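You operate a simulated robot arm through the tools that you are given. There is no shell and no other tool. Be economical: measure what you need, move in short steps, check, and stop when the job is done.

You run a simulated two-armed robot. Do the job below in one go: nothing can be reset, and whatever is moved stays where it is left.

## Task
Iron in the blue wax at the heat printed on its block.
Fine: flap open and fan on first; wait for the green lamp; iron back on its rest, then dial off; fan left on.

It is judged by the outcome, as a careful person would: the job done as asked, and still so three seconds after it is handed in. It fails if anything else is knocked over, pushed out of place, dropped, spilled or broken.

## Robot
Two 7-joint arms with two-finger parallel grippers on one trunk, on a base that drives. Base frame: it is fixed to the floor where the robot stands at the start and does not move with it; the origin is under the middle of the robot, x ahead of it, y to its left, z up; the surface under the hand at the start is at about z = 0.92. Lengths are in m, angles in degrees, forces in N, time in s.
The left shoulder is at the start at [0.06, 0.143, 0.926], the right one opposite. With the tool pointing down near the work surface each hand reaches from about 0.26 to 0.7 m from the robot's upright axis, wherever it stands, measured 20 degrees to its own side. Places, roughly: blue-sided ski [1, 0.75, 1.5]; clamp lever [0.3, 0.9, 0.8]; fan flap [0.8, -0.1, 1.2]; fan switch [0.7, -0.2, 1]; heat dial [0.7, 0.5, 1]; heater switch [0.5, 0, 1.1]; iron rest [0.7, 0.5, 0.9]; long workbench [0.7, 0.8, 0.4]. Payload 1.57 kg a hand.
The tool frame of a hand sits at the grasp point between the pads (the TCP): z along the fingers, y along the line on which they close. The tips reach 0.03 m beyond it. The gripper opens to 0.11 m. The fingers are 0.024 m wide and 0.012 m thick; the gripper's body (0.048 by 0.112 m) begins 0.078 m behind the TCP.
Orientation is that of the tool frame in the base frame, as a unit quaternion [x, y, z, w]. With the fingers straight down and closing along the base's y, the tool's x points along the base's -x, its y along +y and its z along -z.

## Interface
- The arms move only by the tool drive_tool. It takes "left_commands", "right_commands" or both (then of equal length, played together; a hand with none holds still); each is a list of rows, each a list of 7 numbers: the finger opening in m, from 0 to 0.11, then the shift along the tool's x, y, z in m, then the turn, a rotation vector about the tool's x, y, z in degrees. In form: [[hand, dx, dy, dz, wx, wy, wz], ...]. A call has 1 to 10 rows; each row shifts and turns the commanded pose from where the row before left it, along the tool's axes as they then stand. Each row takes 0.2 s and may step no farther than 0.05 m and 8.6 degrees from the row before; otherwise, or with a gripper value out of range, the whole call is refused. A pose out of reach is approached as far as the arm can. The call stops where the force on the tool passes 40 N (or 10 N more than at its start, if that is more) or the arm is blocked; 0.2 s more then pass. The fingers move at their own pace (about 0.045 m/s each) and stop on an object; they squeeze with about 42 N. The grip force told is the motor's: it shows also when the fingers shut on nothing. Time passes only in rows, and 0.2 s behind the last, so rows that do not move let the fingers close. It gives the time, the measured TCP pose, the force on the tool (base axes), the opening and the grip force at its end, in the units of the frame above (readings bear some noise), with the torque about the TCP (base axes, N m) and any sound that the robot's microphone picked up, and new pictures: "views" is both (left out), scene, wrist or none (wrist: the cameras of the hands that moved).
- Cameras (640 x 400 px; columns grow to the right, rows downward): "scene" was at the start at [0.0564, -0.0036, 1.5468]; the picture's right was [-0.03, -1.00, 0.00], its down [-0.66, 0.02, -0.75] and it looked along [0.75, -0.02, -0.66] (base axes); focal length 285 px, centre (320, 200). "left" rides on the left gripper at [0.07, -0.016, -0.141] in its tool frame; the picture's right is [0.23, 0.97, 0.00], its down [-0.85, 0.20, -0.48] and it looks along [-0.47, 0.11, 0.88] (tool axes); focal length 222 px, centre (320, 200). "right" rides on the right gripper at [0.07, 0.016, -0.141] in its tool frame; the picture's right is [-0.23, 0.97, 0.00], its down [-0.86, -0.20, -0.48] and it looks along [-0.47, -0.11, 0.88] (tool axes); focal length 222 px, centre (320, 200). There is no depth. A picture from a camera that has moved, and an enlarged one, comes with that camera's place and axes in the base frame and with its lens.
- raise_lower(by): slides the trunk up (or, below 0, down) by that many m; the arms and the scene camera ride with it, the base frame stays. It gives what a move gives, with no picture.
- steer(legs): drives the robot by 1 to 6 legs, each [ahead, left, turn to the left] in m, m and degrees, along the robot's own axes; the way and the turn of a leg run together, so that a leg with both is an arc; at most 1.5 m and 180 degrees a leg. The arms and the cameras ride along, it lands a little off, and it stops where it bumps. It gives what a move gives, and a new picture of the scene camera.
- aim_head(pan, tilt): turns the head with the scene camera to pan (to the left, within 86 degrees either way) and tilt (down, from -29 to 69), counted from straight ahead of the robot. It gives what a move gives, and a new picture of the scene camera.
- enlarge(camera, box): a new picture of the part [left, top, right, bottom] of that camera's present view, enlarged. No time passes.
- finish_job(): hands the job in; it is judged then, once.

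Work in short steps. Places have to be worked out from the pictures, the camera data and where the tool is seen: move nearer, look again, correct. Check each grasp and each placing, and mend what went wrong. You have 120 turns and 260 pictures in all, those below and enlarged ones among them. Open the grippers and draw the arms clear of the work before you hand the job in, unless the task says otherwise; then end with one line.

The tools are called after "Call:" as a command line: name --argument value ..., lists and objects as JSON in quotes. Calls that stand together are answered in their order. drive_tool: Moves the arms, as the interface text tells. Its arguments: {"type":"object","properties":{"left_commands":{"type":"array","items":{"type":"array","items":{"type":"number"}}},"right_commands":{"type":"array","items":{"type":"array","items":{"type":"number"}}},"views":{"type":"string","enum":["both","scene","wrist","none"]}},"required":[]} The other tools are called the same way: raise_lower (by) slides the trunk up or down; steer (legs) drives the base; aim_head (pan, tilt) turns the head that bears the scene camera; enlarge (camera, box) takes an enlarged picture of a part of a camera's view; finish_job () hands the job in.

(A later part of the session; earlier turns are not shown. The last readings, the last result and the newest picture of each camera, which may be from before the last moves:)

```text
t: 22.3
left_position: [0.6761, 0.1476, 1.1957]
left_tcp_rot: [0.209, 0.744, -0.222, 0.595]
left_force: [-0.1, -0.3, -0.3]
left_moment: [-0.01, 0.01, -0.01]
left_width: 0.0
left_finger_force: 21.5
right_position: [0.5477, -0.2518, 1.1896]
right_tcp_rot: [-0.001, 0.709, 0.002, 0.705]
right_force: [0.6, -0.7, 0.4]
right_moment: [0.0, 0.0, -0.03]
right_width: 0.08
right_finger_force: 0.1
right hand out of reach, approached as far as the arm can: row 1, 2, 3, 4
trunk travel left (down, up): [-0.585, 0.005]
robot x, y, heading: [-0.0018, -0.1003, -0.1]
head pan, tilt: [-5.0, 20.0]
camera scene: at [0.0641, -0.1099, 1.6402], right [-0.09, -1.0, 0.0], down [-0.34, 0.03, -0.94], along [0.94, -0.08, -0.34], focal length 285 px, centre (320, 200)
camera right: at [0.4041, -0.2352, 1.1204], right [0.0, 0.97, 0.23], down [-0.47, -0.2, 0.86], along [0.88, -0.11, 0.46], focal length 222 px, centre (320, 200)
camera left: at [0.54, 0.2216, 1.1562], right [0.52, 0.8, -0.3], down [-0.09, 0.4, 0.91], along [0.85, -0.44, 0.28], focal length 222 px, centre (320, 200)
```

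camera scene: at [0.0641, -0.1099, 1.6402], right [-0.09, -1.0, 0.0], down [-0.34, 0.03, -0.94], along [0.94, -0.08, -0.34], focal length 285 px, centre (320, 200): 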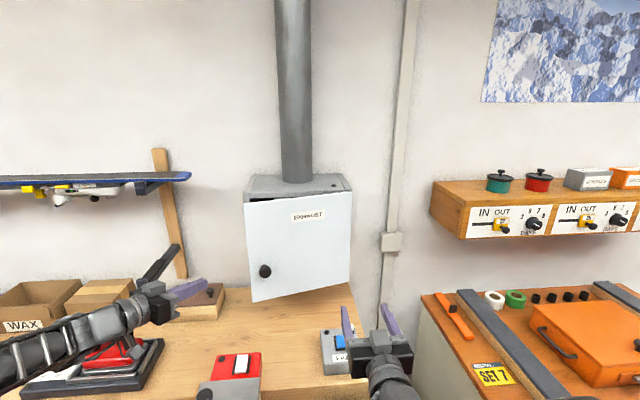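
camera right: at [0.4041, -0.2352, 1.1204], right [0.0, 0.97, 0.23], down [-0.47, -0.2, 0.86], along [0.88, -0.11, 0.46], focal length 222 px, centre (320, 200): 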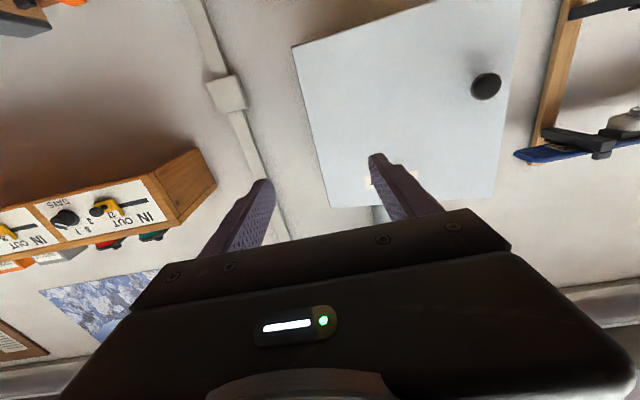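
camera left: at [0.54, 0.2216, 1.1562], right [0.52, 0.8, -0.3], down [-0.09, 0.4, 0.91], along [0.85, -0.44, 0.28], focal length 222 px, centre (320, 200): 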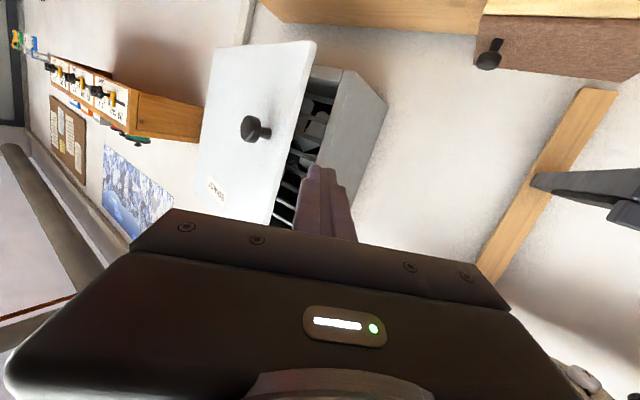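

The gap behind the door edge lies straight ahead of the left fingers. Advance along the fingers 0.14 m; right hand backs away 8 cm.

Call:
drive_tool --left_commands '[[0, 0, 0, 0.045, 0, 0, 0], [0, 0, 0, 0.045, 0, 0, 0], [0, 0, 0, 0.045, 0, 0, 0]]' --right_commands '[[0.08, 0, 0, -0.03, 0, 0, 0], [0.08, 0, 0, -0.03, 0, 0, 0], [0.08, 0, 0, -0.03, 0, 0, 0]]' --views "both"

```text
t: 23.1
left_position: [0.7835, 0.0699, 1.1695]
left_tcp_rot: [0.209, 0.743, -0.222, 0.595]
left_force: [-0.5, -0.5, -0.2]
left_moment: [0.02, 0.02, -0.01]
left_width: 0.0002
left_finger_force: 21.1
right_position: [0.535, -0.2317, 1.2135]
right_tcp_rot: [0.001, 0.709, 0.0, 0.705]
right_force: [0.9, -0.6, -0.6]
right_moment: [0.02, 0.03, 0.0]
right_width: 0.0801
right_finger_force: 0.1
right hand out of reach, approached as far as the arm can: row 1, 2, 3
trunk travel left (down, up): [-0.585, 0.005]
robot x, y, heading: [-0.004, -0.0991, 0.1]
head pan, tilt: [-5.0, 20.0]
camera scene: at [0.0641, -0.1097, 1.6402], right [-0.09, -1.0, 0.0], down [-0.34, 0.03, -0.94], along [0.94, -0.08, -0.34], focal length 285 px, centre (320, 200)
camera right: at [0.393, -0.2153, 1.1442], right [0.0, 0.97, 0.23], down [-0.47, -0.2, 0.86], along [0.88, -0.11, 0.46], focal length 222 px, centre (320, 200)
camera left: at [0.6468, 0.1438, 1.1295], right [0.51, 0.8, -0.3], down [-0.09, 0.4, 0.91], along [0.85, -0.44, 0.28], focal length 222 px, centre (320, 200)
```

scene: 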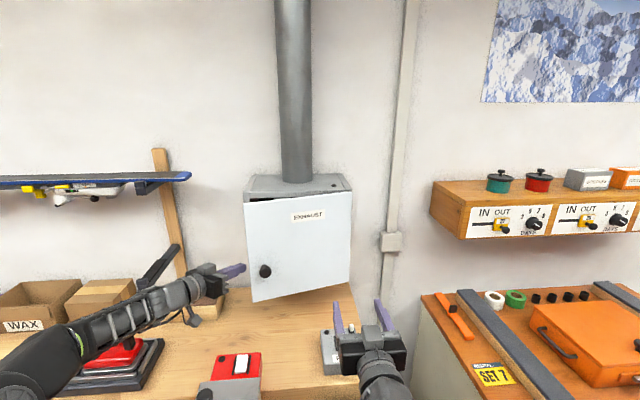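
right: 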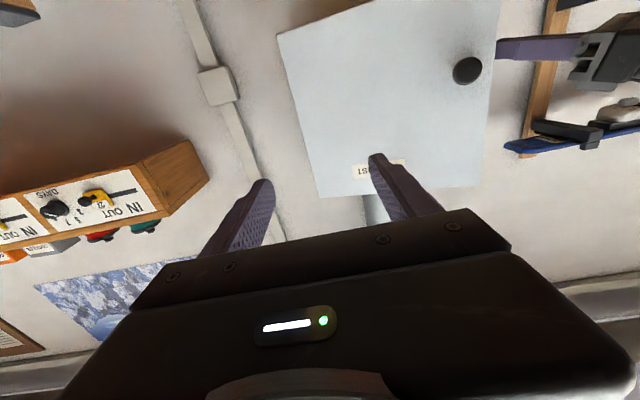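
left: 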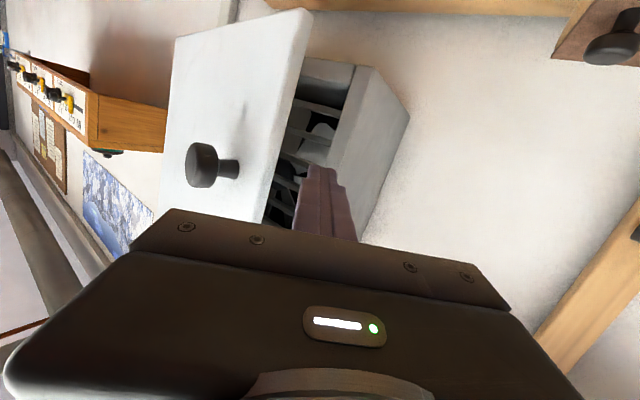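

Fingertip is almost at the gap. First I fold the right hand down and back so the door and left hand have room.

Call:
drive_tool --right_commands '[[0.08, 0, 0, -0.02, 0, 8.3, 0], [0.08, 0, 0, -0.02, 0, 8.3, 0], [0.08, 0, 0, -0.02, 0, 8.3, 0], [0.08, 0, 0, -0.02, 0, 8.3, 0], [0.08, 0.02, 0, -0.01, 0, 8.3, 0], [0.08, 0.03, 0, 0, 0, 8.3, 0], [0.08, 0.03, -0.01, 0, 0, 8.3, 0], [0.08, 0.03, -0.01, 0, 0, 8.3, 0], [0.08, 0.03, -0.01, 0, 0, 8.3, 0], [0.08, 0.03, -0.01, 0, 0, 8.3, 0]]' --views "scene"

```text
t: 25.3
left_position: [0.781, 0.0692, 1.1698]
left_tcp_rot: [0.209, 0.743, -0.223, 0.595]
left_force: [0.8, 0.7, -0.1]
left_moment: [-0.01, 0.0, 0.02]
left_width: 0.0002
left_finger_force: 21.2
right_position: [0.3134, -0.2748, 1.1419]
right_tcp_rot: [-0.001, 0.998, 0.001, 0.058]
right_force: [-0.5, 0.5, 0.7]
right_moment: [0.04, 0.01, 0.01]
right_width: 0.0801
right_finger_force: 0.0
trunk travel left (down, up): [-0.585, 0.005]
robot x, y, heading: [-0.0012, -0.101, 0.1]
head pan, tilt: [-5.0, 20.0]
camera scene: at [0.0632, -0.1097, 1.6402], right [-0.09, -1.0, 0.0], down [-0.34, 0.03, -0.94], along [0.94, -0.08, -0.34], focal length 285 px, centre (320, 200)
```

scene: 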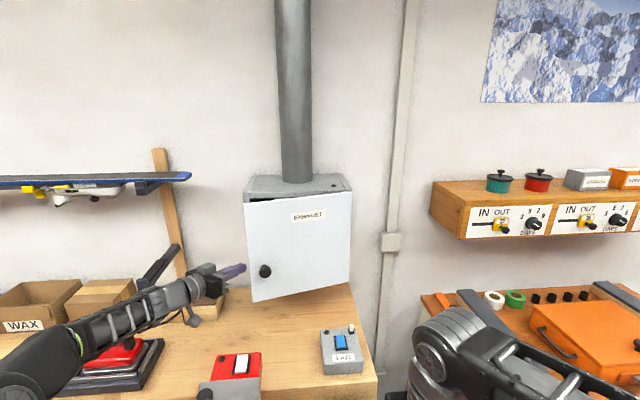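

Right hand is clear. Now the left finger slips in behind the door edge and sweeps it open.

Call:
drive_tool --left_commands '[[0, -0.0015, -0.026, 0.019, 0, 0, 0], [0, -0.0015, -0.026, 0.019, 0, 0, 0], [0, 0.0065, -0.028, -0.022, 0, 0, 0], [0, 0.0065, -0.028, -0.022, 0, 0, 0]]' --views "both"

```text
t: 25.9
left_position: [0.7875, 0.0423, 1.1704]
left_tcp_rot: [0.196, 0.75, -0.206, 0.598]
left_force: [-3.3, 16.3, 1.6]
left_moment: [-0.27, -0.04, -0.26]
left_width: 0.0
left_finger_force: 21.0
right_position: [0.3151, -0.2723, 1.1412]
right_tcp_rot: [-0.002, 0.998, 0.001, 0.058]
right_force: [0.6, -0.2, -0.5]
right_moment: [0.05, 0.03, 0.02]
right_width: 0.0799
right_finger_force: 0.1
trunk travel left (down, up): [-0.585, 0.005]
robot x, y, heading: [-0.0006, -0.1011, 0.2]
head pan, tilt: [-5.0, 20.0]
stopped in row 2 (left hand): the force on the tool passed its limit at 48 N (the readings are from after the stop); the commanded pose is now the measured one
camera scene: at [0.0636, -0.11, 1.6402], right [-0.08, -1.0, 0.0], down [-0.34, 0.03, -0.94], along [0.94, -0.08, -0.34], focal length 285 px, centre (320, 200)
camera left: at [0.6473, 0.1108, 1.1309], right [0.48, 0.83, -0.29], down [-0.1, 0.39, 0.92], along [0.87, -0.41, 0.27], focal length 222 px, centre (320, 200)
```

scene: 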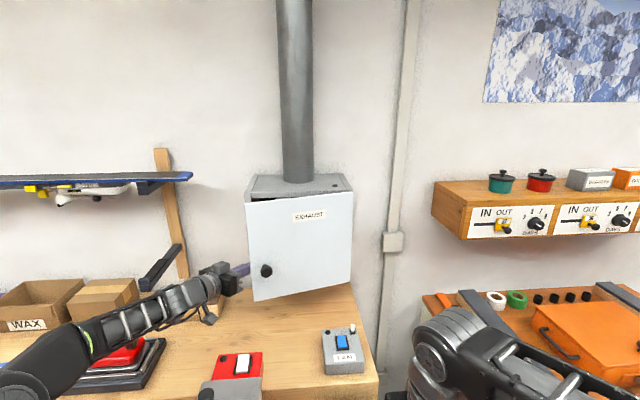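
left: 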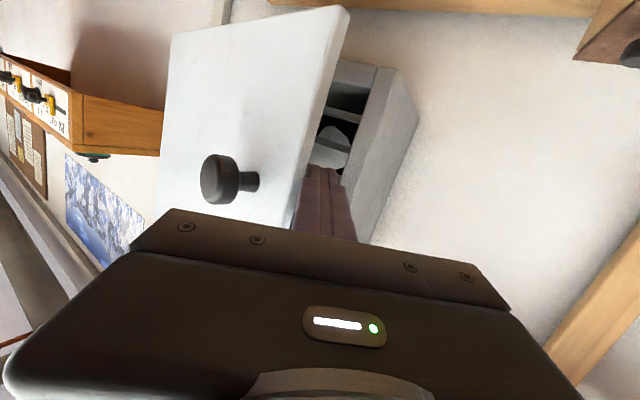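

The finger met the door's end face. I ease off, reach 3.5 cm deeper, then sweep along −tool y.

Call:
drive_tool --left_commands '[[0, 0, 0.015, 0, 0, 0, 0], [0, 0, 0, 0.035, 0, 0, 0], [0, 0, -0.025, 0, 0, 0, 0], [0, 0.002, -0.025, -0.01, 0, 0, 0], [0, 0.002, -0.025, -0.01, 0, 0, 0]]' --views "both"

```text
t: 27.1
left_position: [0.7644, -0.0198, 1.1679]
left_tcp_rot: [0.198, 0.748, -0.21, 0.598]
left_force: [-2.1, 4.2, 2.4]
left_moment: [-0.13, -0.01, -0.28]
left_width: 0.0001
left_finger_force: 20.8
right_position: [0.3148, -0.2716, 1.1408]
right_tcp_rot: [-0.001, 0.998, 0.0, 0.058]
right_force: [0.9, -0.3, 0.3]
right_moment: [-0.01, 0.01, -0.01]
right_width: 0.08
right_finger_force: 0.0
trunk travel left (down, up): [-0.585, 0.005]
robot x, y, heading: [-0.0081, -0.096, 0.2]
head pan, tilt: [-5.0, 20.0]
camera scene: at [0.0625, -0.1085, 1.6403], right [-0.08, -1.0, 0.0], down [-0.34, 0.03, -0.94], along [0.94, -0.08, -0.34], focal length 285 px, centre (320, 200)
camera left: at [0.6248, 0.0494, 1.1282], right [0.49, 0.82, -0.3], down [-0.1, 0.39, 0.91], along [0.87, -0.42, 0.27], focal length 222 px, centre (320, 200)
```

scene: 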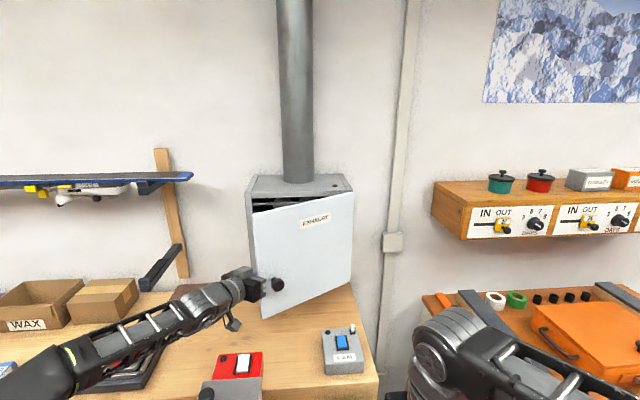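
left: 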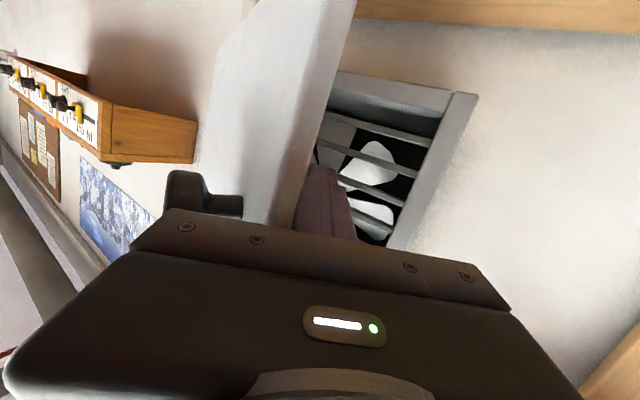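

The door is opening. Continue the sweep, easing the hand back so its body clears the knob.

Call:
drive_tool --left_commands '[[0, 0.003, -0.02, -0.025, 0, 0, 0], [0, 0.003, -0.025, -0.02, 0, 0, 0], [0, 0.003, -0.03, -0.015, 0, 0, 0], [0, 0.002, -0.03, -0.01, 0, 0, 0]]' --views "both"

```text
t: 28.1
left_position: [0.6462, -0.069, 1.1785]
left_tcp_rot: [0.199, 0.747, -0.211, 0.598]
left_force: [-1.0, -0.3, -0.1]
left_moment: [-0.02, -0.01, 0.0]
left_width: 0.0
left_finger_force: 21.3
right_position: [0.3145, -0.2732, 1.1405]
right_tcp_rot: [-0.002, 0.998, 0.001, 0.058]
right_force: [-0.1, 0.1, -0.3]
right_moment: [0.0, 0.01, 0.02]
right_width: 0.0801
right_finger_force: 0.1
trunk travel left (down, up): [-0.585, 0.005]
robot x, y, heading: [-0.0022, -0.0981, 0.1]
head pan, tilt: [-5.0, 20.0]
camera scene: at [0.0625, -0.1095, 1.6402], right [-0.08, -1.0, 0.0], down [-0.34, 0.03, -0.94], along [0.94, -0.08, -0.34], focal length 285 px, centre (320, 200)
camera left: at [0.5073, 0.0009, 1.1394], right [0.49, 0.82, -0.3], down [-0.1, 0.39, 0.91], along [0.87, -0.42, 0.27], focal length 222 px, centre (320, 200)
```

scene: 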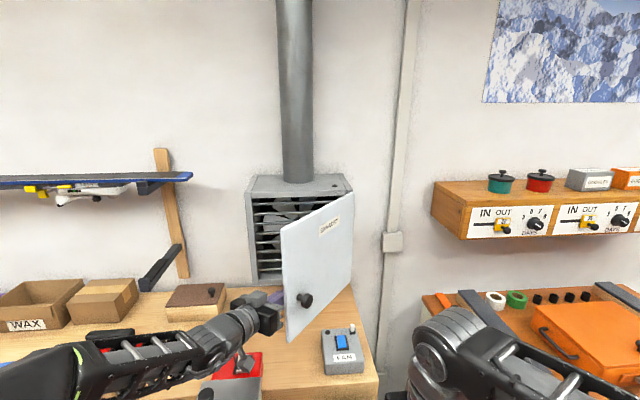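
left: 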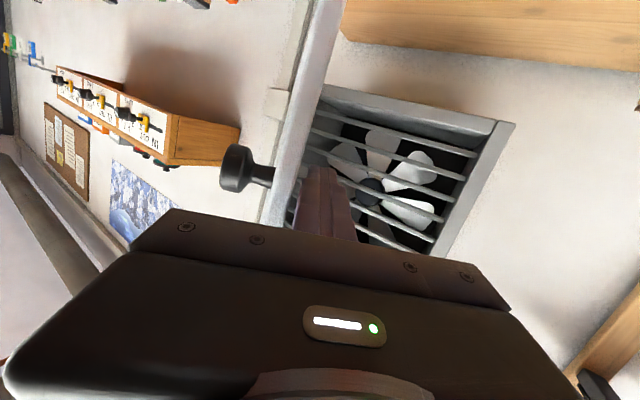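

About 50° open. Push further toward −y in two small rows and check the forearm near the heater knob.

Call:
drive_tool --left_commands '[[0, -0.002, -0.03, 0.015, 0, 0, 0], [0, -0.004, -0.03, 0.015, 0, 0, 0], [0, -0.004, -0.03, 0.015, 0, 0, 0]]' --views "both"

Call:
aim_head --pan 5 --tilt 40

```text
t: 28.9
left_position: [0.6351, -0.1711, 1.1867]
left_tcp_rot: [0.2, 0.747, -0.21, 0.599]
left_force: [0.6, -1.1, -0.3]
left_moment: [0.03, -0.02, 0.01]
left_width: 0.0
left_finger_force: 21.1
right_position: [0.314, -0.2733, 1.1415]
right_tcp_rot: [-0.002, 0.998, 0.001, 0.059]
right_force: [-0.1, -0.2, -0.3]
right_moment: [0.02, 0.0, 0.02]
right_width: 0.0798
right_finger_force: 0.1
trunk travel left (down, up): [-0.585, 0.005]
robot x, y, heading: [-0.003, -0.102, 0.4]
head pan, tilt: [-5.0, 20.0]
camera scene: at [0.0627, -0.1109, 1.6402], right [-0.08, -1.0, 0.0], down [-0.34, 0.03, -0.94], along [0.94, -0.08, -0.34], focal length 285 px, centre (320, 200)
camera left: at [0.4965, -0.1007, 1.1475], right [0.49, 0.82, -0.3], down [-0.1, 0.39, 0.92], along [0.87, -0.42, 0.27], focal length 222 px, centre (320, 200)
```

scene: 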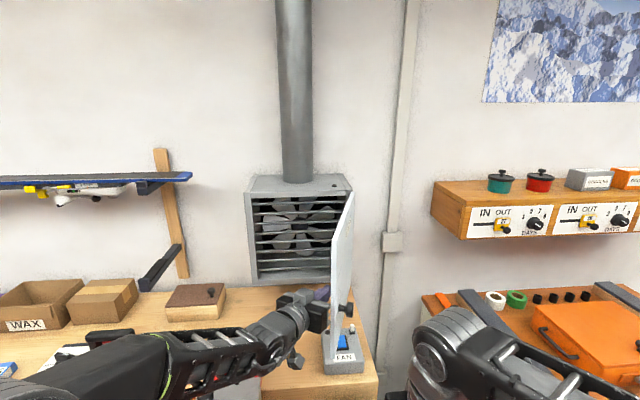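
left: 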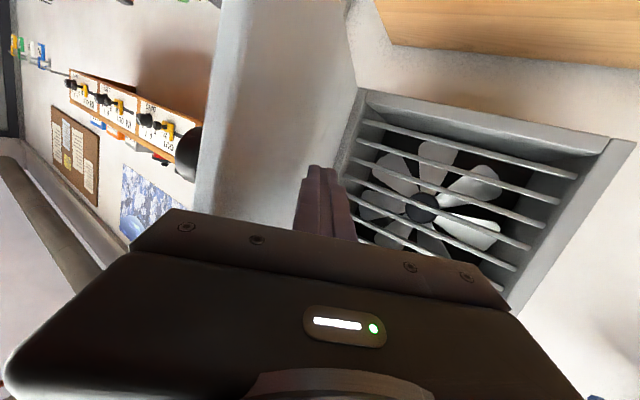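

```text
t: 29.7
left_position: [0.6353, -0.1688, 1.1869]
left_tcp_rot: [0.199, 0.748, -0.21, 0.598]
left_force: [0.3, -0.4, 0.0]
left_moment: [0.0, -0.02, -0.01]
left_width: 0.0001
left_finger_force: 21.1
right_position: [0.3135, -0.2726, 1.1412]
right_tcp_rot: [-0.001, 0.998, 0.0, 0.059]
right_force: [-0.4, -0.2, 0.3]
right_moment: [-0.04, -0.02, 0.04]
right_width: 0.08
right_finger_force: 0.1
trunk travel left (down, up): [-0.585, 0.005]
robot x, y, heading: [-0.0028, -0.1034, -0.1]
head pan, tilt: [5.0, 40.0]
camera scene: at [0.0549, -0.0939, 1.6089], right [0.09, -1.0, 0.0], down [-0.64, -0.06, -0.77], along [0.76, 0.07, -0.64], focal length 285 px, centre (320, 200)
```

scene: 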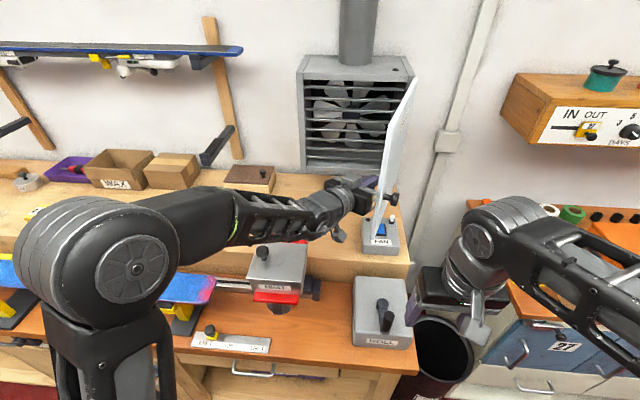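

Door is ~80° open. Push it past 90° to make room above the fan box.

Call:
drive_tool --left_commands '[[0, -0.002, -0.03, 0.02, 0, 0, 0], [0, -0.002, -0.03, 0.02, 0, 0, 0], [0, -0.002, -0.03, 0.02, 0, 0, 0], [0, -0.002, -0.03, 0.02, 0, 0, 0]]' --views "both"

```text
t: 30.7
left_position: [0.6363, -0.3151, 1.1898]
left_tcp_rot: [0.199, 0.747, -0.21, 0.598]
left_force: [0.4, 0.2, -0.9]
left_moment: [0.03, 0.04, 0.02]
left_width: 0.0
left_finger_force: 21.5
right_position: [0.3138, -0.2734, 1.1403]
right_tcp_rot: [-0.001, 0.998, 0.001, 0.059]
right_force: [-1.0, -0.1, 0.0]
right_moment: [0.01, -0.04, -0.01]
right_width: 0.08
right_finger_force: 0.1
trunk travel left (down, up): [-0.585, 0.005]
robot x, y, heading: [-0.0019, -0.0979, -0.1]
head pan, tilt: [5.0, 40.0]
camera scene: at [0.0546, -0.095, 1.6088], right [0.09, -1.0, 0.0], down [-0.64, -0.06, -0.77], along [0.76, 0.07, -0.64], focal length 285 px, centre (320, 200)
camera left: at [0.4977, -0.2454, 1.1503], right [0.49, 0.82, -0.3], down [-0.1, 0.39, 0.91], along [0.87, -0.42, 0.27], focal length 222 px, centre (320, 200)
```

scene: 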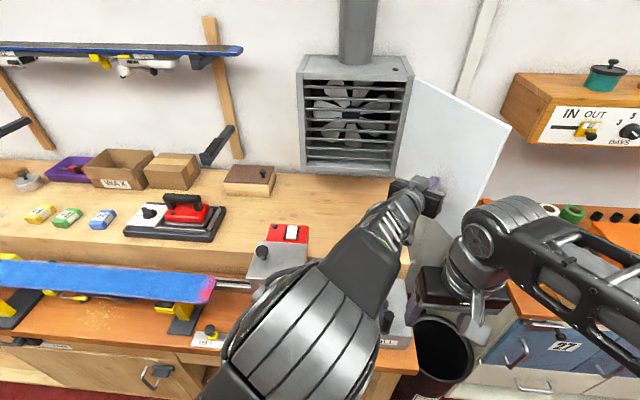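
left: 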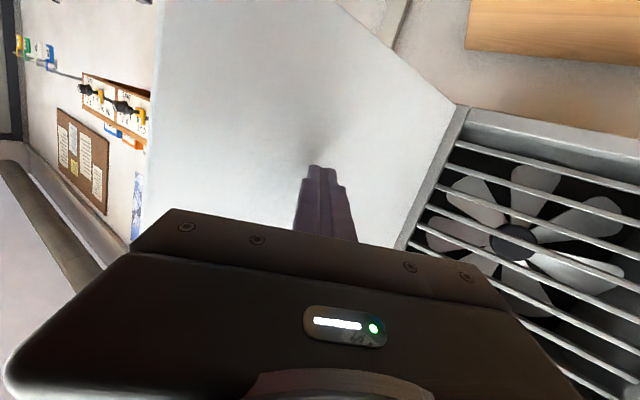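

Flap is wide open (~115°). Retract the left hand back to the left.

Call:
drive_tool --left_commands '[[0, 0.002, 0.035, -0.028, 0, 0, 0], [0, 0.002, 0.035, -0.028, 0, 0, 0], [0, 0.002, 0.035, -0.028, 0, 0, 0], [0, 0.002, 0.035, -0.028, 0, 0, 0], [0, 0.002, 0.035, -0.028, 0, 0, 0], [0, 0.002, 0.035, -0.028, 0, 0, 0], [0, 0.0, 0.035, -0.03, 0, 0, 0], [0, 0.0, 0.035, -0.03, 0, 0, 0], [0, 0, 0.03, -0.035, 0, 0, 0]]' --views "scene"

```text
t: 32.7
left_position: [0.5908, 0.0934, 1.2022]
left_tcp_rot: [0.199, 0.748, -0.211, 0.597]
left_force: [0.1, 0.3, -0.5]
left_moment: [-0.02, -0.02, 0.03]
left_width: 0.0002
left_finger_force: 21.1
right_position: [0.3155, -0.2712, 1.1412]
right_tcp_rot: [-0.002, 0.998, 0.0, 0.06]
right_force: [-0.1, 0.4, -0.7]
right_moment: [0.01, -0.01, 0.0]
right_width: 0.0799
right_finger_force: 0.0
trunk travel left (down, up): [-0.585, 0.005]
robot x, y, heading: [-0.0022, -0.0995, 0.4]
head pan, tilt: [5.0, 40.0]
camera scene: at [0.0541, -0.0918, 1.6088], right [0.09, -1.0, 0.0], down [-0.64, -0.06, -0.77], along [0.76, 0.07, -0.64], focal length 285 px, centre (320, 200)
```

scene: 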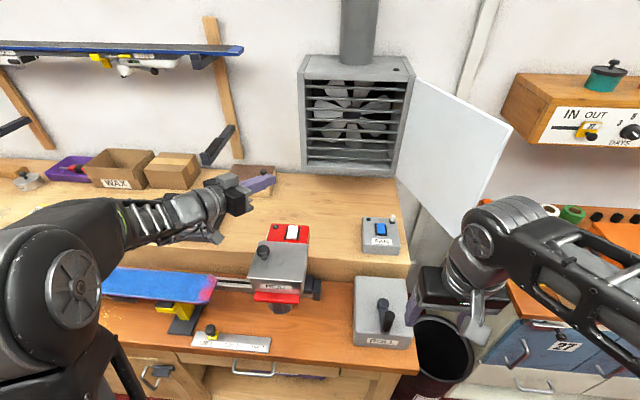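

Fan box is now clear. Zoom on the fan switch for its state.

Call:
enlarge --camera "scene" --box '[345, 200, 425, 250]'

Call:
drive_tool --right_commands '[[0, -0.048, 0, 0, 0, 0, 0], [0, -0.048, 0, 0, 0, 0, 0], [0, -0.048, 0, 0, 0, 0, 0], [0, -0.048, 0, 0, 0, 0, 0], [0, -0.048, 0.01, 0, 0, 0, 0], [0, -0.04, 0.01, 0, 0, 0, 0]]' --views "both"

```text
8.00 times, centred on (385, 225) of scene
camera zoom: at [0.0541, -0.0918, 1.6088], right [0.09, -1.0, 0.0], down [-0.64, -0.06, -0.77], along [0.76, 0.07, -0.64], focal length 2277 px, centre (-200, 0)
```

zoom: 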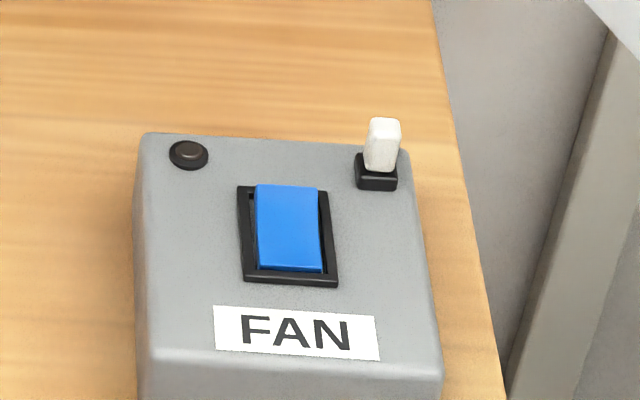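

```text
t: 34.1
left_position: [0.5911, 0.0989, 1.2013]
left_tcp_rot: [0.197, 0.747, -0.213, 0.598]
left_force: [-0.1, 3.1, -0.5]
left_moment: [-0.06, -0.04, -0.22]
left_width: 0.0002
left_finger_force: 20.9
right_position: [0.5939, -0.2431, 1.1752]
right_tcp_rot: [-0.005, 0.998, 0.0, 0.059]
right_force: [0.0, -4.3, 0.5]
right_moment: [0.49, 0.03, 0.05]
right_width: 0.0
right_finger_force: 21.3
trunk travel left (down, up): [-0.585, 0.005]
robot x, y, heading: [-0.0022, -0.102, 0.1]
head pan, tilt: [5.0, 40.0]
camera scene: at [0.0549, -0.0849, 1.6087], right [0.09, -1.0, 0.01], down [-0.64, -0.06, -0.77], along [0.76, 0.07, -0.64], focal length 285 px, centre (320, 200)
camera right: at [0.5069, -0.2268, 1.3081], right [0.22, 0.98, 0.03], down [0.79, -0.19, 0.58], along [0.57, -0.1, -0.82], focal length 222 px, centre (320, 200)
```

scene: 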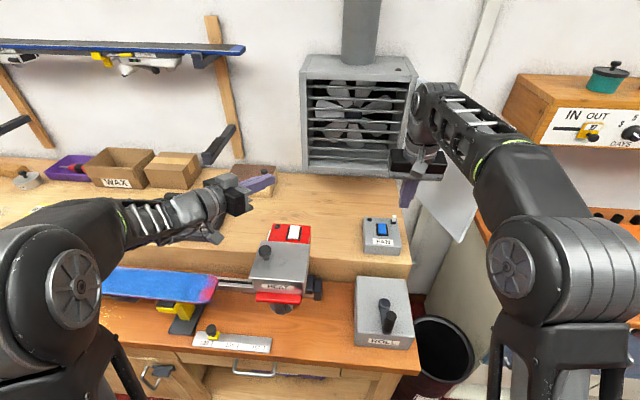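
right: 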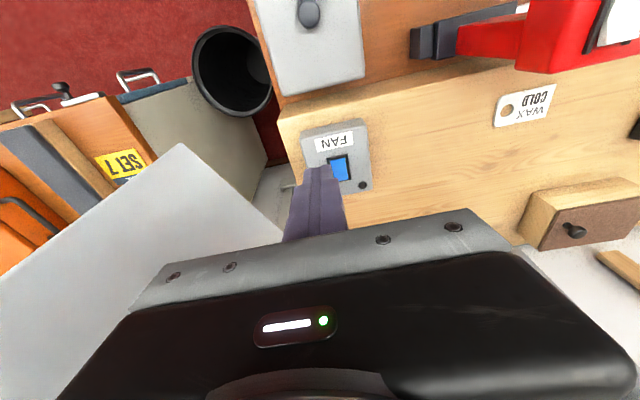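

Rocker's far end seems raised (off). Rocker at about [0.71, −0.222, 0.94]. I move the closed right fingers above it and look.

Call:
drive_tool --right_commands '[[0, -0.04, 0.005, 0, 0, 0, 0], [0, -0.04, 0.005, 0.0, 0, 0, 0], [0, -0.03, 0.0, 0.03, 0, 3.4, 0], [0, 0, 0.005, 0.045, 0, 3.4, 0], [0, 0, 0, 0.045, 0, 0, 0]]' --views "both"

```text
t: 35.3
left_position: [0.59, 0.0917, 1.2028]
left_tcp_rot: [0.2, 0.747, -0.211, 0.598]
left_force: [0.5, 0.1, 0.4]
left_moment: [-0.01, 0.07, -0.02]
left_width: 0.0
left_finger_force: 21.4
right_position: [0.5988, -0.2475, 1.0847]
right_tcp_rot: [-0.001, 1.0, 0.001, 0.03]
right_force: [-0.2, -0.4, 0.6]
right_moment: [0.0, 0.01, -0.02]
right_width: 0.0
right_finger_force: 21.1
right hand out of reach, approached as far as the arm can: row 1, 2, 3
trunk travel left (down, up): [-0.585, 0.005]
robot x, y, heading: [0.0016, -0.0996, 0.2]
head pan, tilt: [5.0, 40.0]
camera scene: at [0.0548, -0.0937, 1.6089], right [0.09, -1.0, 0.0], down [-0.64, -0.06, -0.77], along [0.76, 0.07, -0.64], focal length 285 px, centre (320, 200)
camera right: at [0.5203, -0.2304, 1.2211], right [0.22, 0.97, 0.01], down [0.83, -0.2, 0.53], along [0.52, -0.11, -0.85], focal length 222 px, centre (320, 200)
```

scene: 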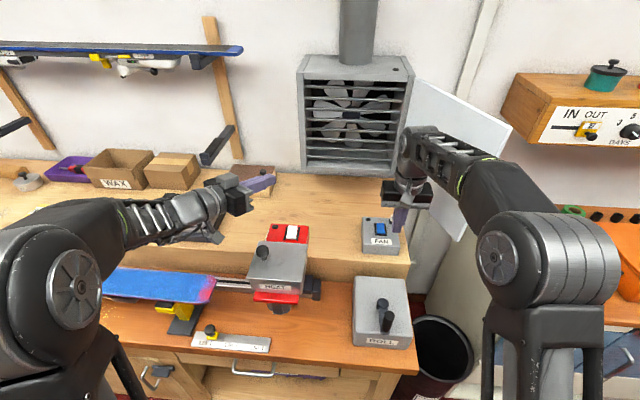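
right: 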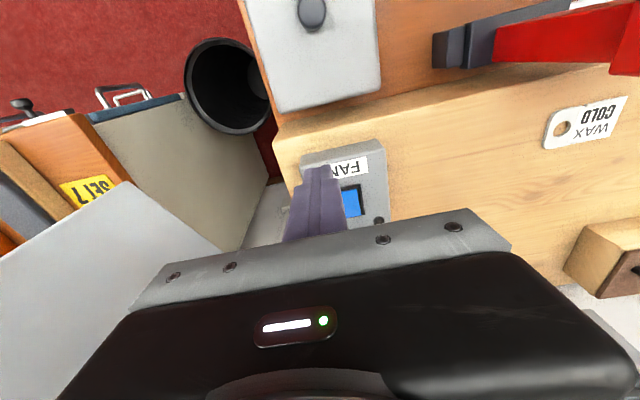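

At this lower height reach is better. Approach: x to ~0.69, y −0.224, lowering to tip z≈1.01.

Call:
drive_tool --right_commands '[[0, -0.03, 0.008, 0.015, 0, 0, 0], [0, -0.03, 0.008, 0.015, 0, 0, 0], [0, -0.03, 0.008, 0.015, 0, 3, 0]]' --views "both"

```text
t: 36.1
left_position: [0.5915, 0.0911, 1.2012]
left_tcp_rot: [0.2, 0.747, -0.211, 0.598]
left_force: [0.1, -0.2, 1.0]
left_moment: [-0.02, -0.01, -0.01]
left_width: 0.0001
left_finger_force: 21.5
right_position: [0.6602, -0.2308, 1.0578]
right_tcp_rot: [-0.002, 1.0, 0.001, 0.03]
right_force: [-0.7, 0.3, 0.0]
right_moment: [-0.02, 0.01, 0.03]
right_width: 0.0002
right_finger_force: 21.3
right hand out of reach, approached as far as the arm can: row 3
trunk travel left (down, up): [-0.585, 0.005]
robot x, y, heading: [-0.0042, -0.1008, 0.2]
head pan, tilt: [5.0, 40.0]
camera scene: at [0.0543, -0.0937, 1.6088], right [0.09, -1.0, 0.0], down [-0.64, -0.06, -0.77], along [0.76, 0.07, -0.64], focal length 285 px, centre (320, 200)
camera right: at [0.5821, -0.2145, 1.1957], right [0.22, 0.97, 0.01], down [0.83, -0.2, 0.53], along [0.52, -0.11, -0.85], focal length 222 px, centre (320, 200)
```

scene: 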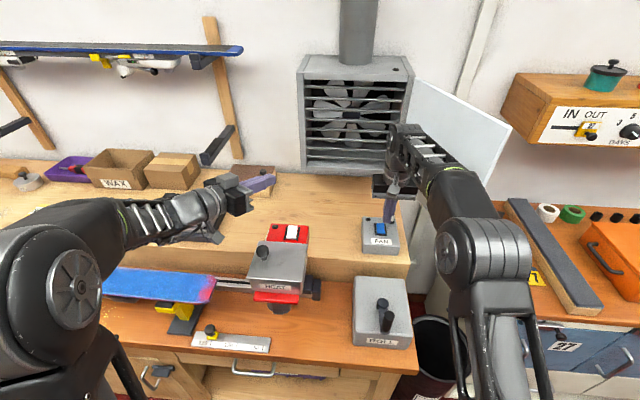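
right: 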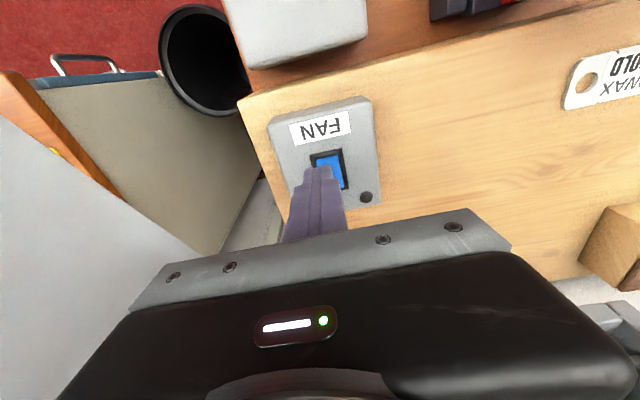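

Rocker estimated at [0.69, −0.226, 0.96]. Go over its far half and down to just above it.

Call:
drive_tool --right_commands '[[0, -0.015, 0.002, 0.012, 0, 0, 0], [0, -0.015, 0.002, 0.012, 0, 0, 0], [0, -0.015, 0.002, 0.01, 0, 0, 0]]' --views "both"

Call:
enlarge --camera "scene" --box '[345, 180, 425, 260]'

```text
t: 36.9
left_position: [0.5899, 0.0902, 1.2025]
left_tcp_rot: [0.199, 0.748, -0.21, 0.597]
left_force: [0.6, -0.6, 0.3]
left_moment: [0.03, 0.01, -0.02]
left_width: 0.0001
left_finger_force: 21.5
right_position: [0.6761, -0.2277, 1.047]
right_tcp_rot: [-0.002, 1.0, 0.0, 0.03]
right_force: [0.1, 0.2, 0.3]
right_moment: [0.0, -0.03, 0.0]
right_width: 0.0
right_finger_force: 21.7
right hand out of reach, approached as far as the arm can: row 2, 3
trunk travel left (down, up): [-0.585, 0.005]
robot x, y, heading: [-0.0001, -0.0972, -0.0]
head pan, tilt: [5.0, 40.0]
camera scene: at [0.0554, -0.0936, 1.6088], right [0.09, -1.0, 0.0], down [-0.64, -0.06, -0.77], along [0.76, 0.07, -0.64], focal length 285 px, centre (320, 200)
camera right: at [0.5982, -0.2123, 1.1842], right [0.22, 0.97, 0.01], down [0.83, -0.2, 0.53], along [0.52, -0.11, -0.85], focal length 222 px, centre (320, 200)
```

scene: 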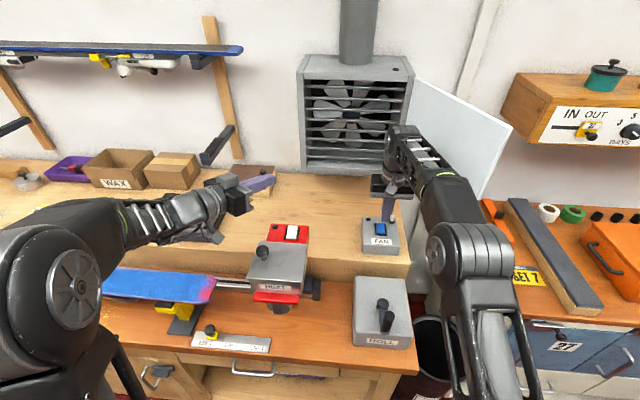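
right: 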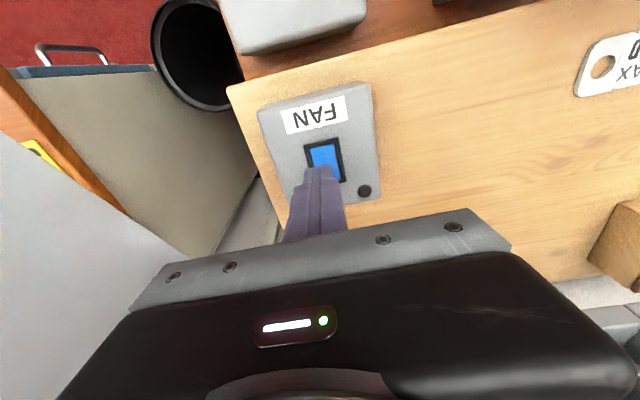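

```text
5.00 times, centred on (385, 220) of scene
camera zoom: at [0.0554, -0.0936, 1.6088], right [0.09, -1.0, 0.0], down [-0.64, -0.06, -0.77], along [0.76, 0.07, -0.64], focal length 1423 px, centre (-5, 100)
```

zoom: 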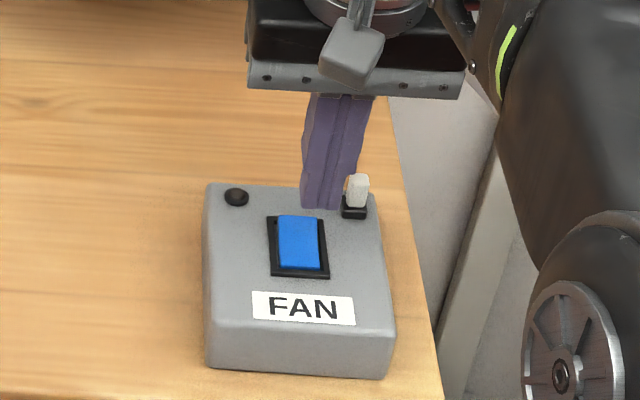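

The arm is at its reach limit; I drive the base 5 cm ahead, then correct.

Call:
steer --legs '[[0.05, 0, 0]]'

Call:
drive_tool --right_commands '[[0, 0.0, 0.004, 0.015, 0, 0, 0], [0, 0.0, 0.0, 0.01, 0, 0, 0]]' --views "both"

Call:
enlarge --camera "scene" --box '[325, 180, 425, 260]'

```text
t: 37.8
left_position: [0.6421, 0.0912, 1.2017]
left_tcp_rot: [0.199, 0.748, -0.211, 0.597]
left_force: [1.4, -0.3, 0.2]
left_moment: [-0.02, 0.0, -0.01]
left_width: 0.0
left_finger_force: 21.5
right_position: [0.7259, -0.2287, 1.0464]
right_tcp_rot: [-0.002, 1.0, -0.001, 0.029]
right_force: [1.0, -0.7, -0.9]
right_moment: [0.03, 0.06, 0.03]
right_width: 0.0001
right_finger_force: 21.1
trunk travel left (down, up): [-0.585, 0.005]
robot x, y, heading: [0.0497, -0.1013, 0.3]
head pan, tilt: [5.0, 40.0]
camera scene: at [0.1069, -0.0934, 1.6087], right [0.09, -1.0, 0.0], down [-0.64, -0.06, -0.76], along [0.76, 0.07, -0.64], focal length 285 px, centre (320, 200)
```

scene: 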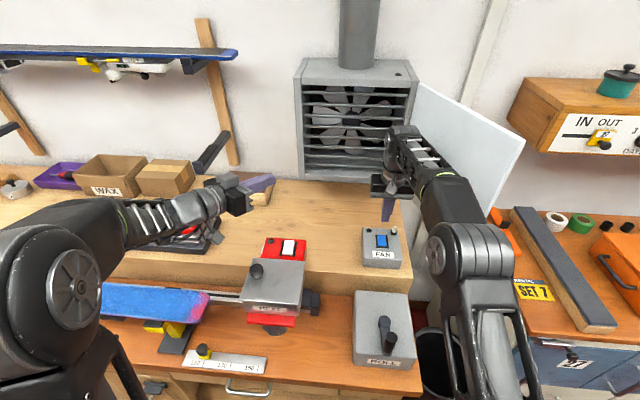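

```text
t: 38.4
left_position: [0.6397, 0.0912, 1.2021]
left_tcp_rot: [0.199, 0.747, -0.21, 0.598]
left_force: [-0.6, 0.8, 0.0]
left_moment: [0.02, -0.04, 0.07]
left_width: 0.0
left_finger_force: 21.4
right_position: [0.7259, -0.2227, 1.0235]
right_tcp_rot: [-0.002, 1.0, 0.0, 0.029]
right_force: [0.1, -0.1, 0.1]
right_moment: [0.01, 0.0, 0.0]
right_width: 0.0002
right_finger_force: 21.8
trunk travel left (down, up): [-0.585, 0.005]
robot x, y, heading: [0.0481, -0.0982, 0.0]
head pan, tilt: [5.0, 40.0]
camera scene: at [0.1038, -0.0935, 1.6088], right [0.09, -1.0, 0.0], down [-0.64, -0.06, -0.77], along [0.76, 0.07, -0.64], focal length 285 px, centre (320, 200)
camera right: at [0.6475, -0.2073, 1.1598], right [0.22, 0.97, 0.01], down [0.83, -0.2, 0.53], along [0.52, -0.11, -0.85], focal length 222 px, centre (320, 200)
```

scene: 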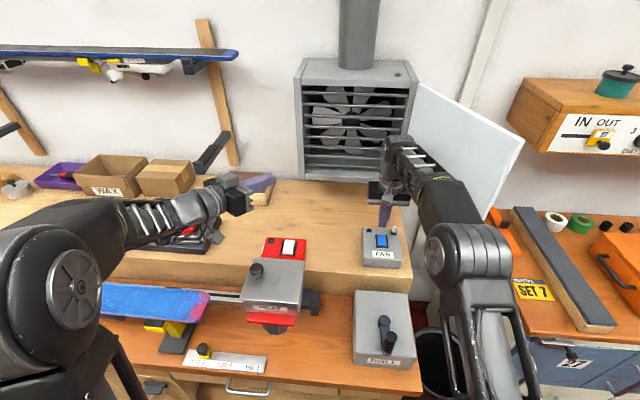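
right: 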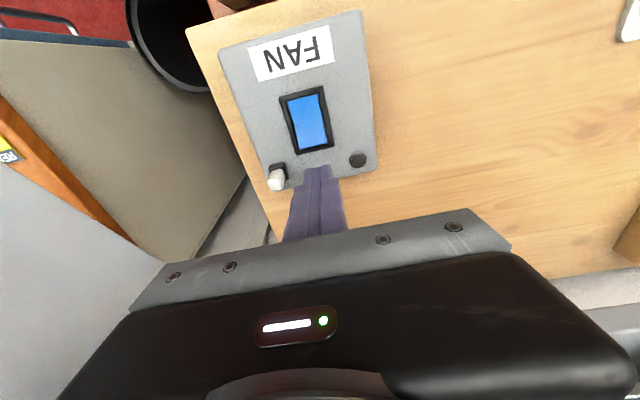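

```text
5.00 times, centred on (375, 220) of scene
camera zoom: at [0.1038, -0.0935, 1.6088], right [0.09, -1.0, 0.0], down [-0.64, -0.06, -0.77], along [0.76, 0.07, -0.64], focal length 1423 px, centre (45, 100)
```

zoom: 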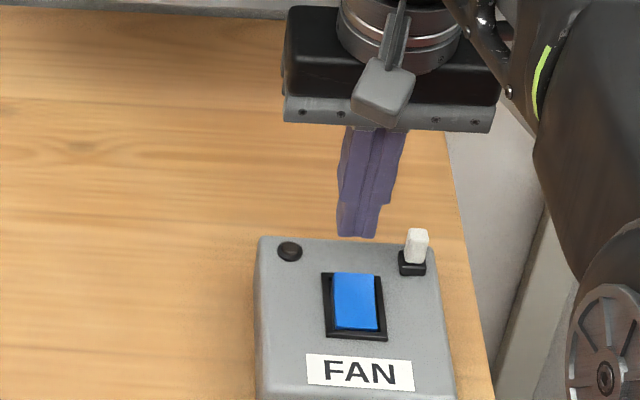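

Rocker spans x 0.664–0.715 at y≈−0.225. Move tip over x≈0.704 and press down in small rows.

Call:
drive_tool --right_commands '[[0, 0.011, -0.001, 0.005, 0, 0, 0], [0, 0.011, -0.001, 0.005, 0, 0, 0], [0, 0, 0, 0.01, 0, 0, 0], [0, 0, 0, 0.008, 0, 0, 0], [0, 0, 0, 0.008, 0, 0, 0], [0, 0, 0, 0.008, 0, 0, 0]]' --views "both"

Call:
enlarge --camera "scene" --box '[325, 180, 425, 260]'

```text
t: 39.5
left_position: [0.638, 0.0912, 1.2025]
left_tcp_rot: [0.199, 0.748, -0.21, 0.597]
left_force: [-0.1, 0.9, -0.6]
left_moment: [0.01, 0.0, 0.04]
left_width: 0.0
left_finger_force: 21.9
right_position: [0.7075, -0.2269, 1.0024]
right_tcp_rot: [-0.001, 0.999, 0.002, 0.037]
right_force: [-10.5, -0.1, 19.5]
right_moment: [-0.06, 0.51, 0.03]
right_width: 0.0002
right_finger_force: 21.2
trunk travel left (down, up): [-0.585, 0.005]
robot x, y, heading: [0.0463, -0.102, 0.2]
head pan, tilt: [5.0, 40.0]
stopped in row 5 (right hand): the force on the tool passed its limit at 49 N (the readings are from after the stop); the commanded pose is now the measured one
camera scene: at [0.1018, -0.0931, 1.609], right [0.09, -1.0, 0.0], down [-0.64, -0.06, -0.77], along [0.76, 0.07, -0.64], focal length 285 px, centre (320, 200)
camera right: at [0.6272, -0.2103, 1.1375], right [0.22, 0.97, 0.02], down [0.82, -0.2, 0.54], along [0.53, -0.1, -0.84], focal length 222 px, centre (320, 200)
```

scene: 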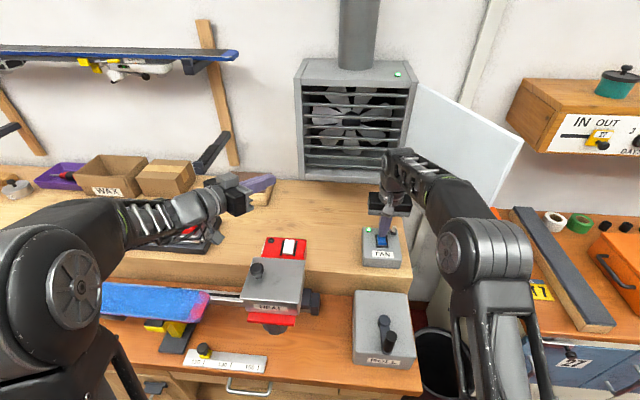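
right: 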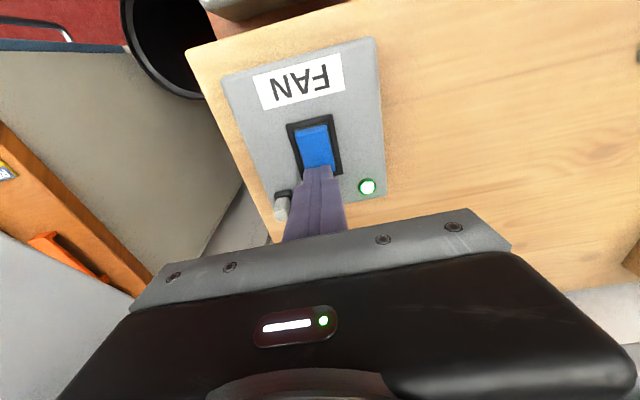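

```text
5.00 times, centred on (375, 220) of scene
camera zoom: at [0.1018, -0.0931, 1.609], right [0.09, -1.0, 0.0], down [-0.64, -0.06, -0.77], along [0.76, 0.07, -0.64], focal length 1423 px, centre (45, 100)
```

zoom: 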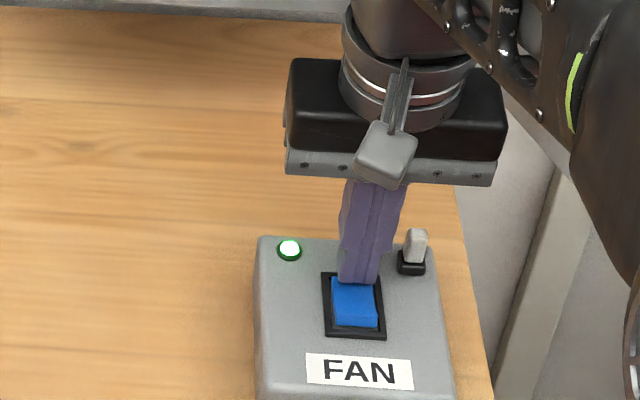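

Fan runs (lamp green on box and hood). Lift the right hand and draw it back.

Call:
drive_tool --right_commands '[[0, 0, 0, -0.03, 0, 0, 0], [0, 0, 0, -0.04, 0, 0, 0], [0, 0.045, 0, 0, 0, 0, 0], [0, 0.045, 0, 0, 0, 0, 0], [0, 0.045, 0, -0.015, 0, 0, 0], [0, 0.045, 0, -0.015, 0, 0, 0], [0, 0.045, -0.01, -0.015, 0, 0, 0], [0, 0.045, -0.01, -0.015, 0, 0, 0]]' --left_commands '[[0, 0, 0, -0.04, 0, 0, 0], [0, 0, 0, -0.04, 0, 0, 0], [0, 0, 0, -0.04, 0, 0, 0], [0, 0, 0, -0.04, 0, 0, 0], [0, 0, 0, -0.04, 0, 0, 0], [0, 0, 0, -0.02, 0, 0, 0], [0, 0, 0, 0, 0, 0, 0], [0, 0, 0, 0, 0, 0, 0]]' --views "scene"

```text
t: 41.3
left_position: [0.4943, 0.209, 1.2341]
left_tcp_rot: [0.199, 0.747, -0.21, 0.598]
left_force: [0.0, -0.2, 0.0]
left_moment: [-0.02, 0.01, 0.0]
left_width: 0.0
left_finger_force: 21.7
left hand out of reach, approached as far as the arm can: row 5, 6
right_position: [0.4277, -0.2488, 1.1084]
right_tcp_rot: [-0.002, 0.999, 0.001, 0.037]
right_force: [-0.7, -0.6, 0.6]
right_moment: [0.02, 0.0, 0.01]
right_width: 0.0
right_finger_force: 20.6
trunk travel left (down, up): [-0.585, 0.005]
robot x, y, heading: [0.0472, -0.0987, -0.0]
head pan, tilt: [5.0, 40.0]
camera scene: at [0.1023, -0.0938, 1.6089], right [0.09, -1.0, 0.0], down [-0.64, -0.06, -0.77], along [0.76, 0.07, -0.64], focal length 285 px, centre (320, 200)
```

scene: 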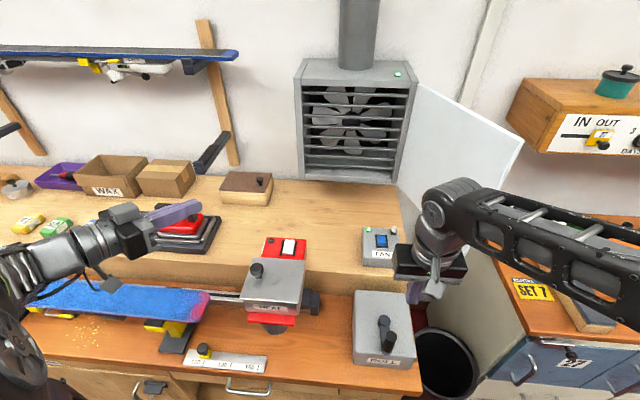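

Next: tuck the right hand out to the right so that it will clear the heater when I drive left.

Call:
drive_tool --right_commands '[[0, 0.03, -0.038, 0, 0, 0, 0], [0, 0.03, -0.038, 0, 0, 0, 0], [0, 0.03, -0.038, 0, 0, 0, 0], [0, 0.03, -0.038, 0, 0, 0, 0], [0, 0.03, -0.038, 0, 0, 0, 0], [0, 0.03, -0.038, 0, 0, 0, 0]]' --views "none"

Call:
steer --legs '[[-0.1, 0, 0], [0, 0.4, 0], [0.12, 0, 0]]'

Call:
aim_head --pan 20 --tilt 45

```text
t: 42.7
left_position: [0.4938, 0.2099, 1.2352]
left_tcp_rot: [0.199, 0.749, -0.21, 0.596]
left_force: [-0.2, -0.2, 0.1]
left_moment: [-0.02, -0.02, 0.01]
left_width: 0.0003
left_finger_force: 21.5
right_position: [0.2483, -0.4773, 1.094]
right_tcp_rot: [-0.001, 0.999, 0.0, 0.036]
right_force: [-0.3, 1.1, -1.0]
right_moment: [-0.02, 0.01, 0.0]
right_width: 0.0
right_finger_force: 21.1
trunk travel left (down, up): [-0.585, 0.005]
robot x, y, heading: [0.0466, -0.1012, 0.1]
head pan, tilt: [5.0, 40.0]
```

```text
t: 46.8
left_position: [0.5129, 0.6029, 1.233]
left_tcp_rot: [0.198, 0.749, -0.21, 0.597]
left_force: [1.7, 1.1, 0.6]
left_moment: [0.0, 0.05, 0.01]
left_width: 0.0001
left_finger_force: 21.1
right_position: [0.27, -0.0834, 1.0938]
right_tcp_rot: [-0.002, 0.999, 0.001, 0.034]
right_force: [0.7, 0.2, 0.6]
right_moment: [-0.01, 0.04, 0.02]
right_width: 0.0001
right_finger_force: 21.5
trunk travel left (down, up): [-0.585, 0.005]
robot x, y, heading: [0.0659, 0.2925, 0.4]
head pan, tilt: [5.0, 40.0]
camera scene: at [0.124, 0.2998, 1.6087], right [0.09, -1.0, 0.0], down [-0.64, -0.06, -0.77], along [0.76, 0.07, -0.64], focal length 285 px, centre (320, 200)
```

scene: 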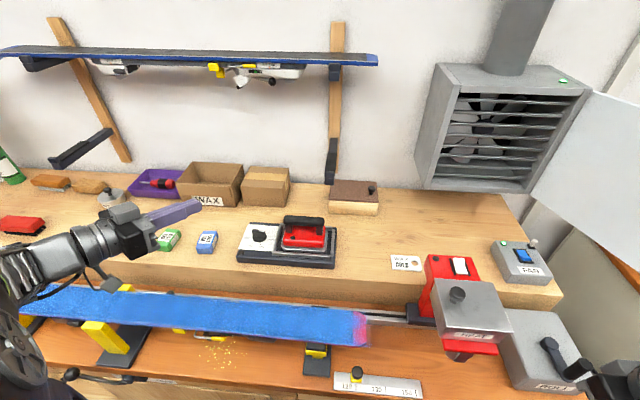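

```text
t: 47.5
left_position: [0.5119, 0.6037, 1.2349]
left_tcp_rot: [0.198, 0.749, -0.209, 0.597]
left_force: [-0.9, -0.2, 0.5]
left_moment: [0.0, -0.02, 0.0]
left_width: 0.0
left_finger_force: 20.8
right_position: [0.2698, -0.0828, 1.0931]
right_tcp_rot: [-0.003, 0.999, 0.0, 0.036]
right_force: [0.5, 0.4, -1.2]
right_moment: [-0.04, 0.0, 0.03]
right_width: 0.0
right_finger_force: 21.0
trunk travel left (down, up): [-0.585, 0.005]
robot x, y, heading: [0.0676, 0.2911, 0.3]
head pan, tilt: [20.0, 45.0]
camera scene: at [0.1135, 0.32, 1.6016], right [0.35, -0.94, 0.0], down [-0.66, -0.25, -0.71], along [0.66, 0.25, -0.71], focal length 285 px, centre (320, 200)
```

scene: 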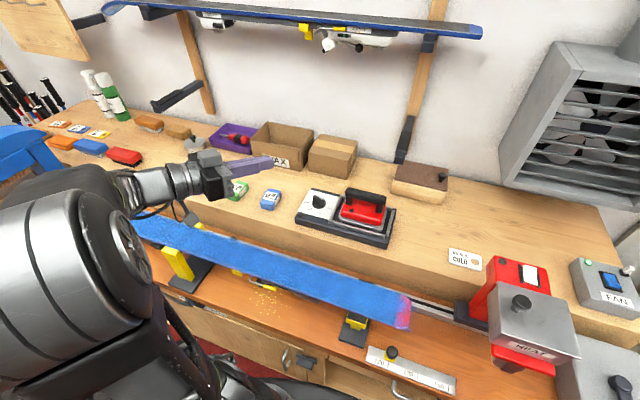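

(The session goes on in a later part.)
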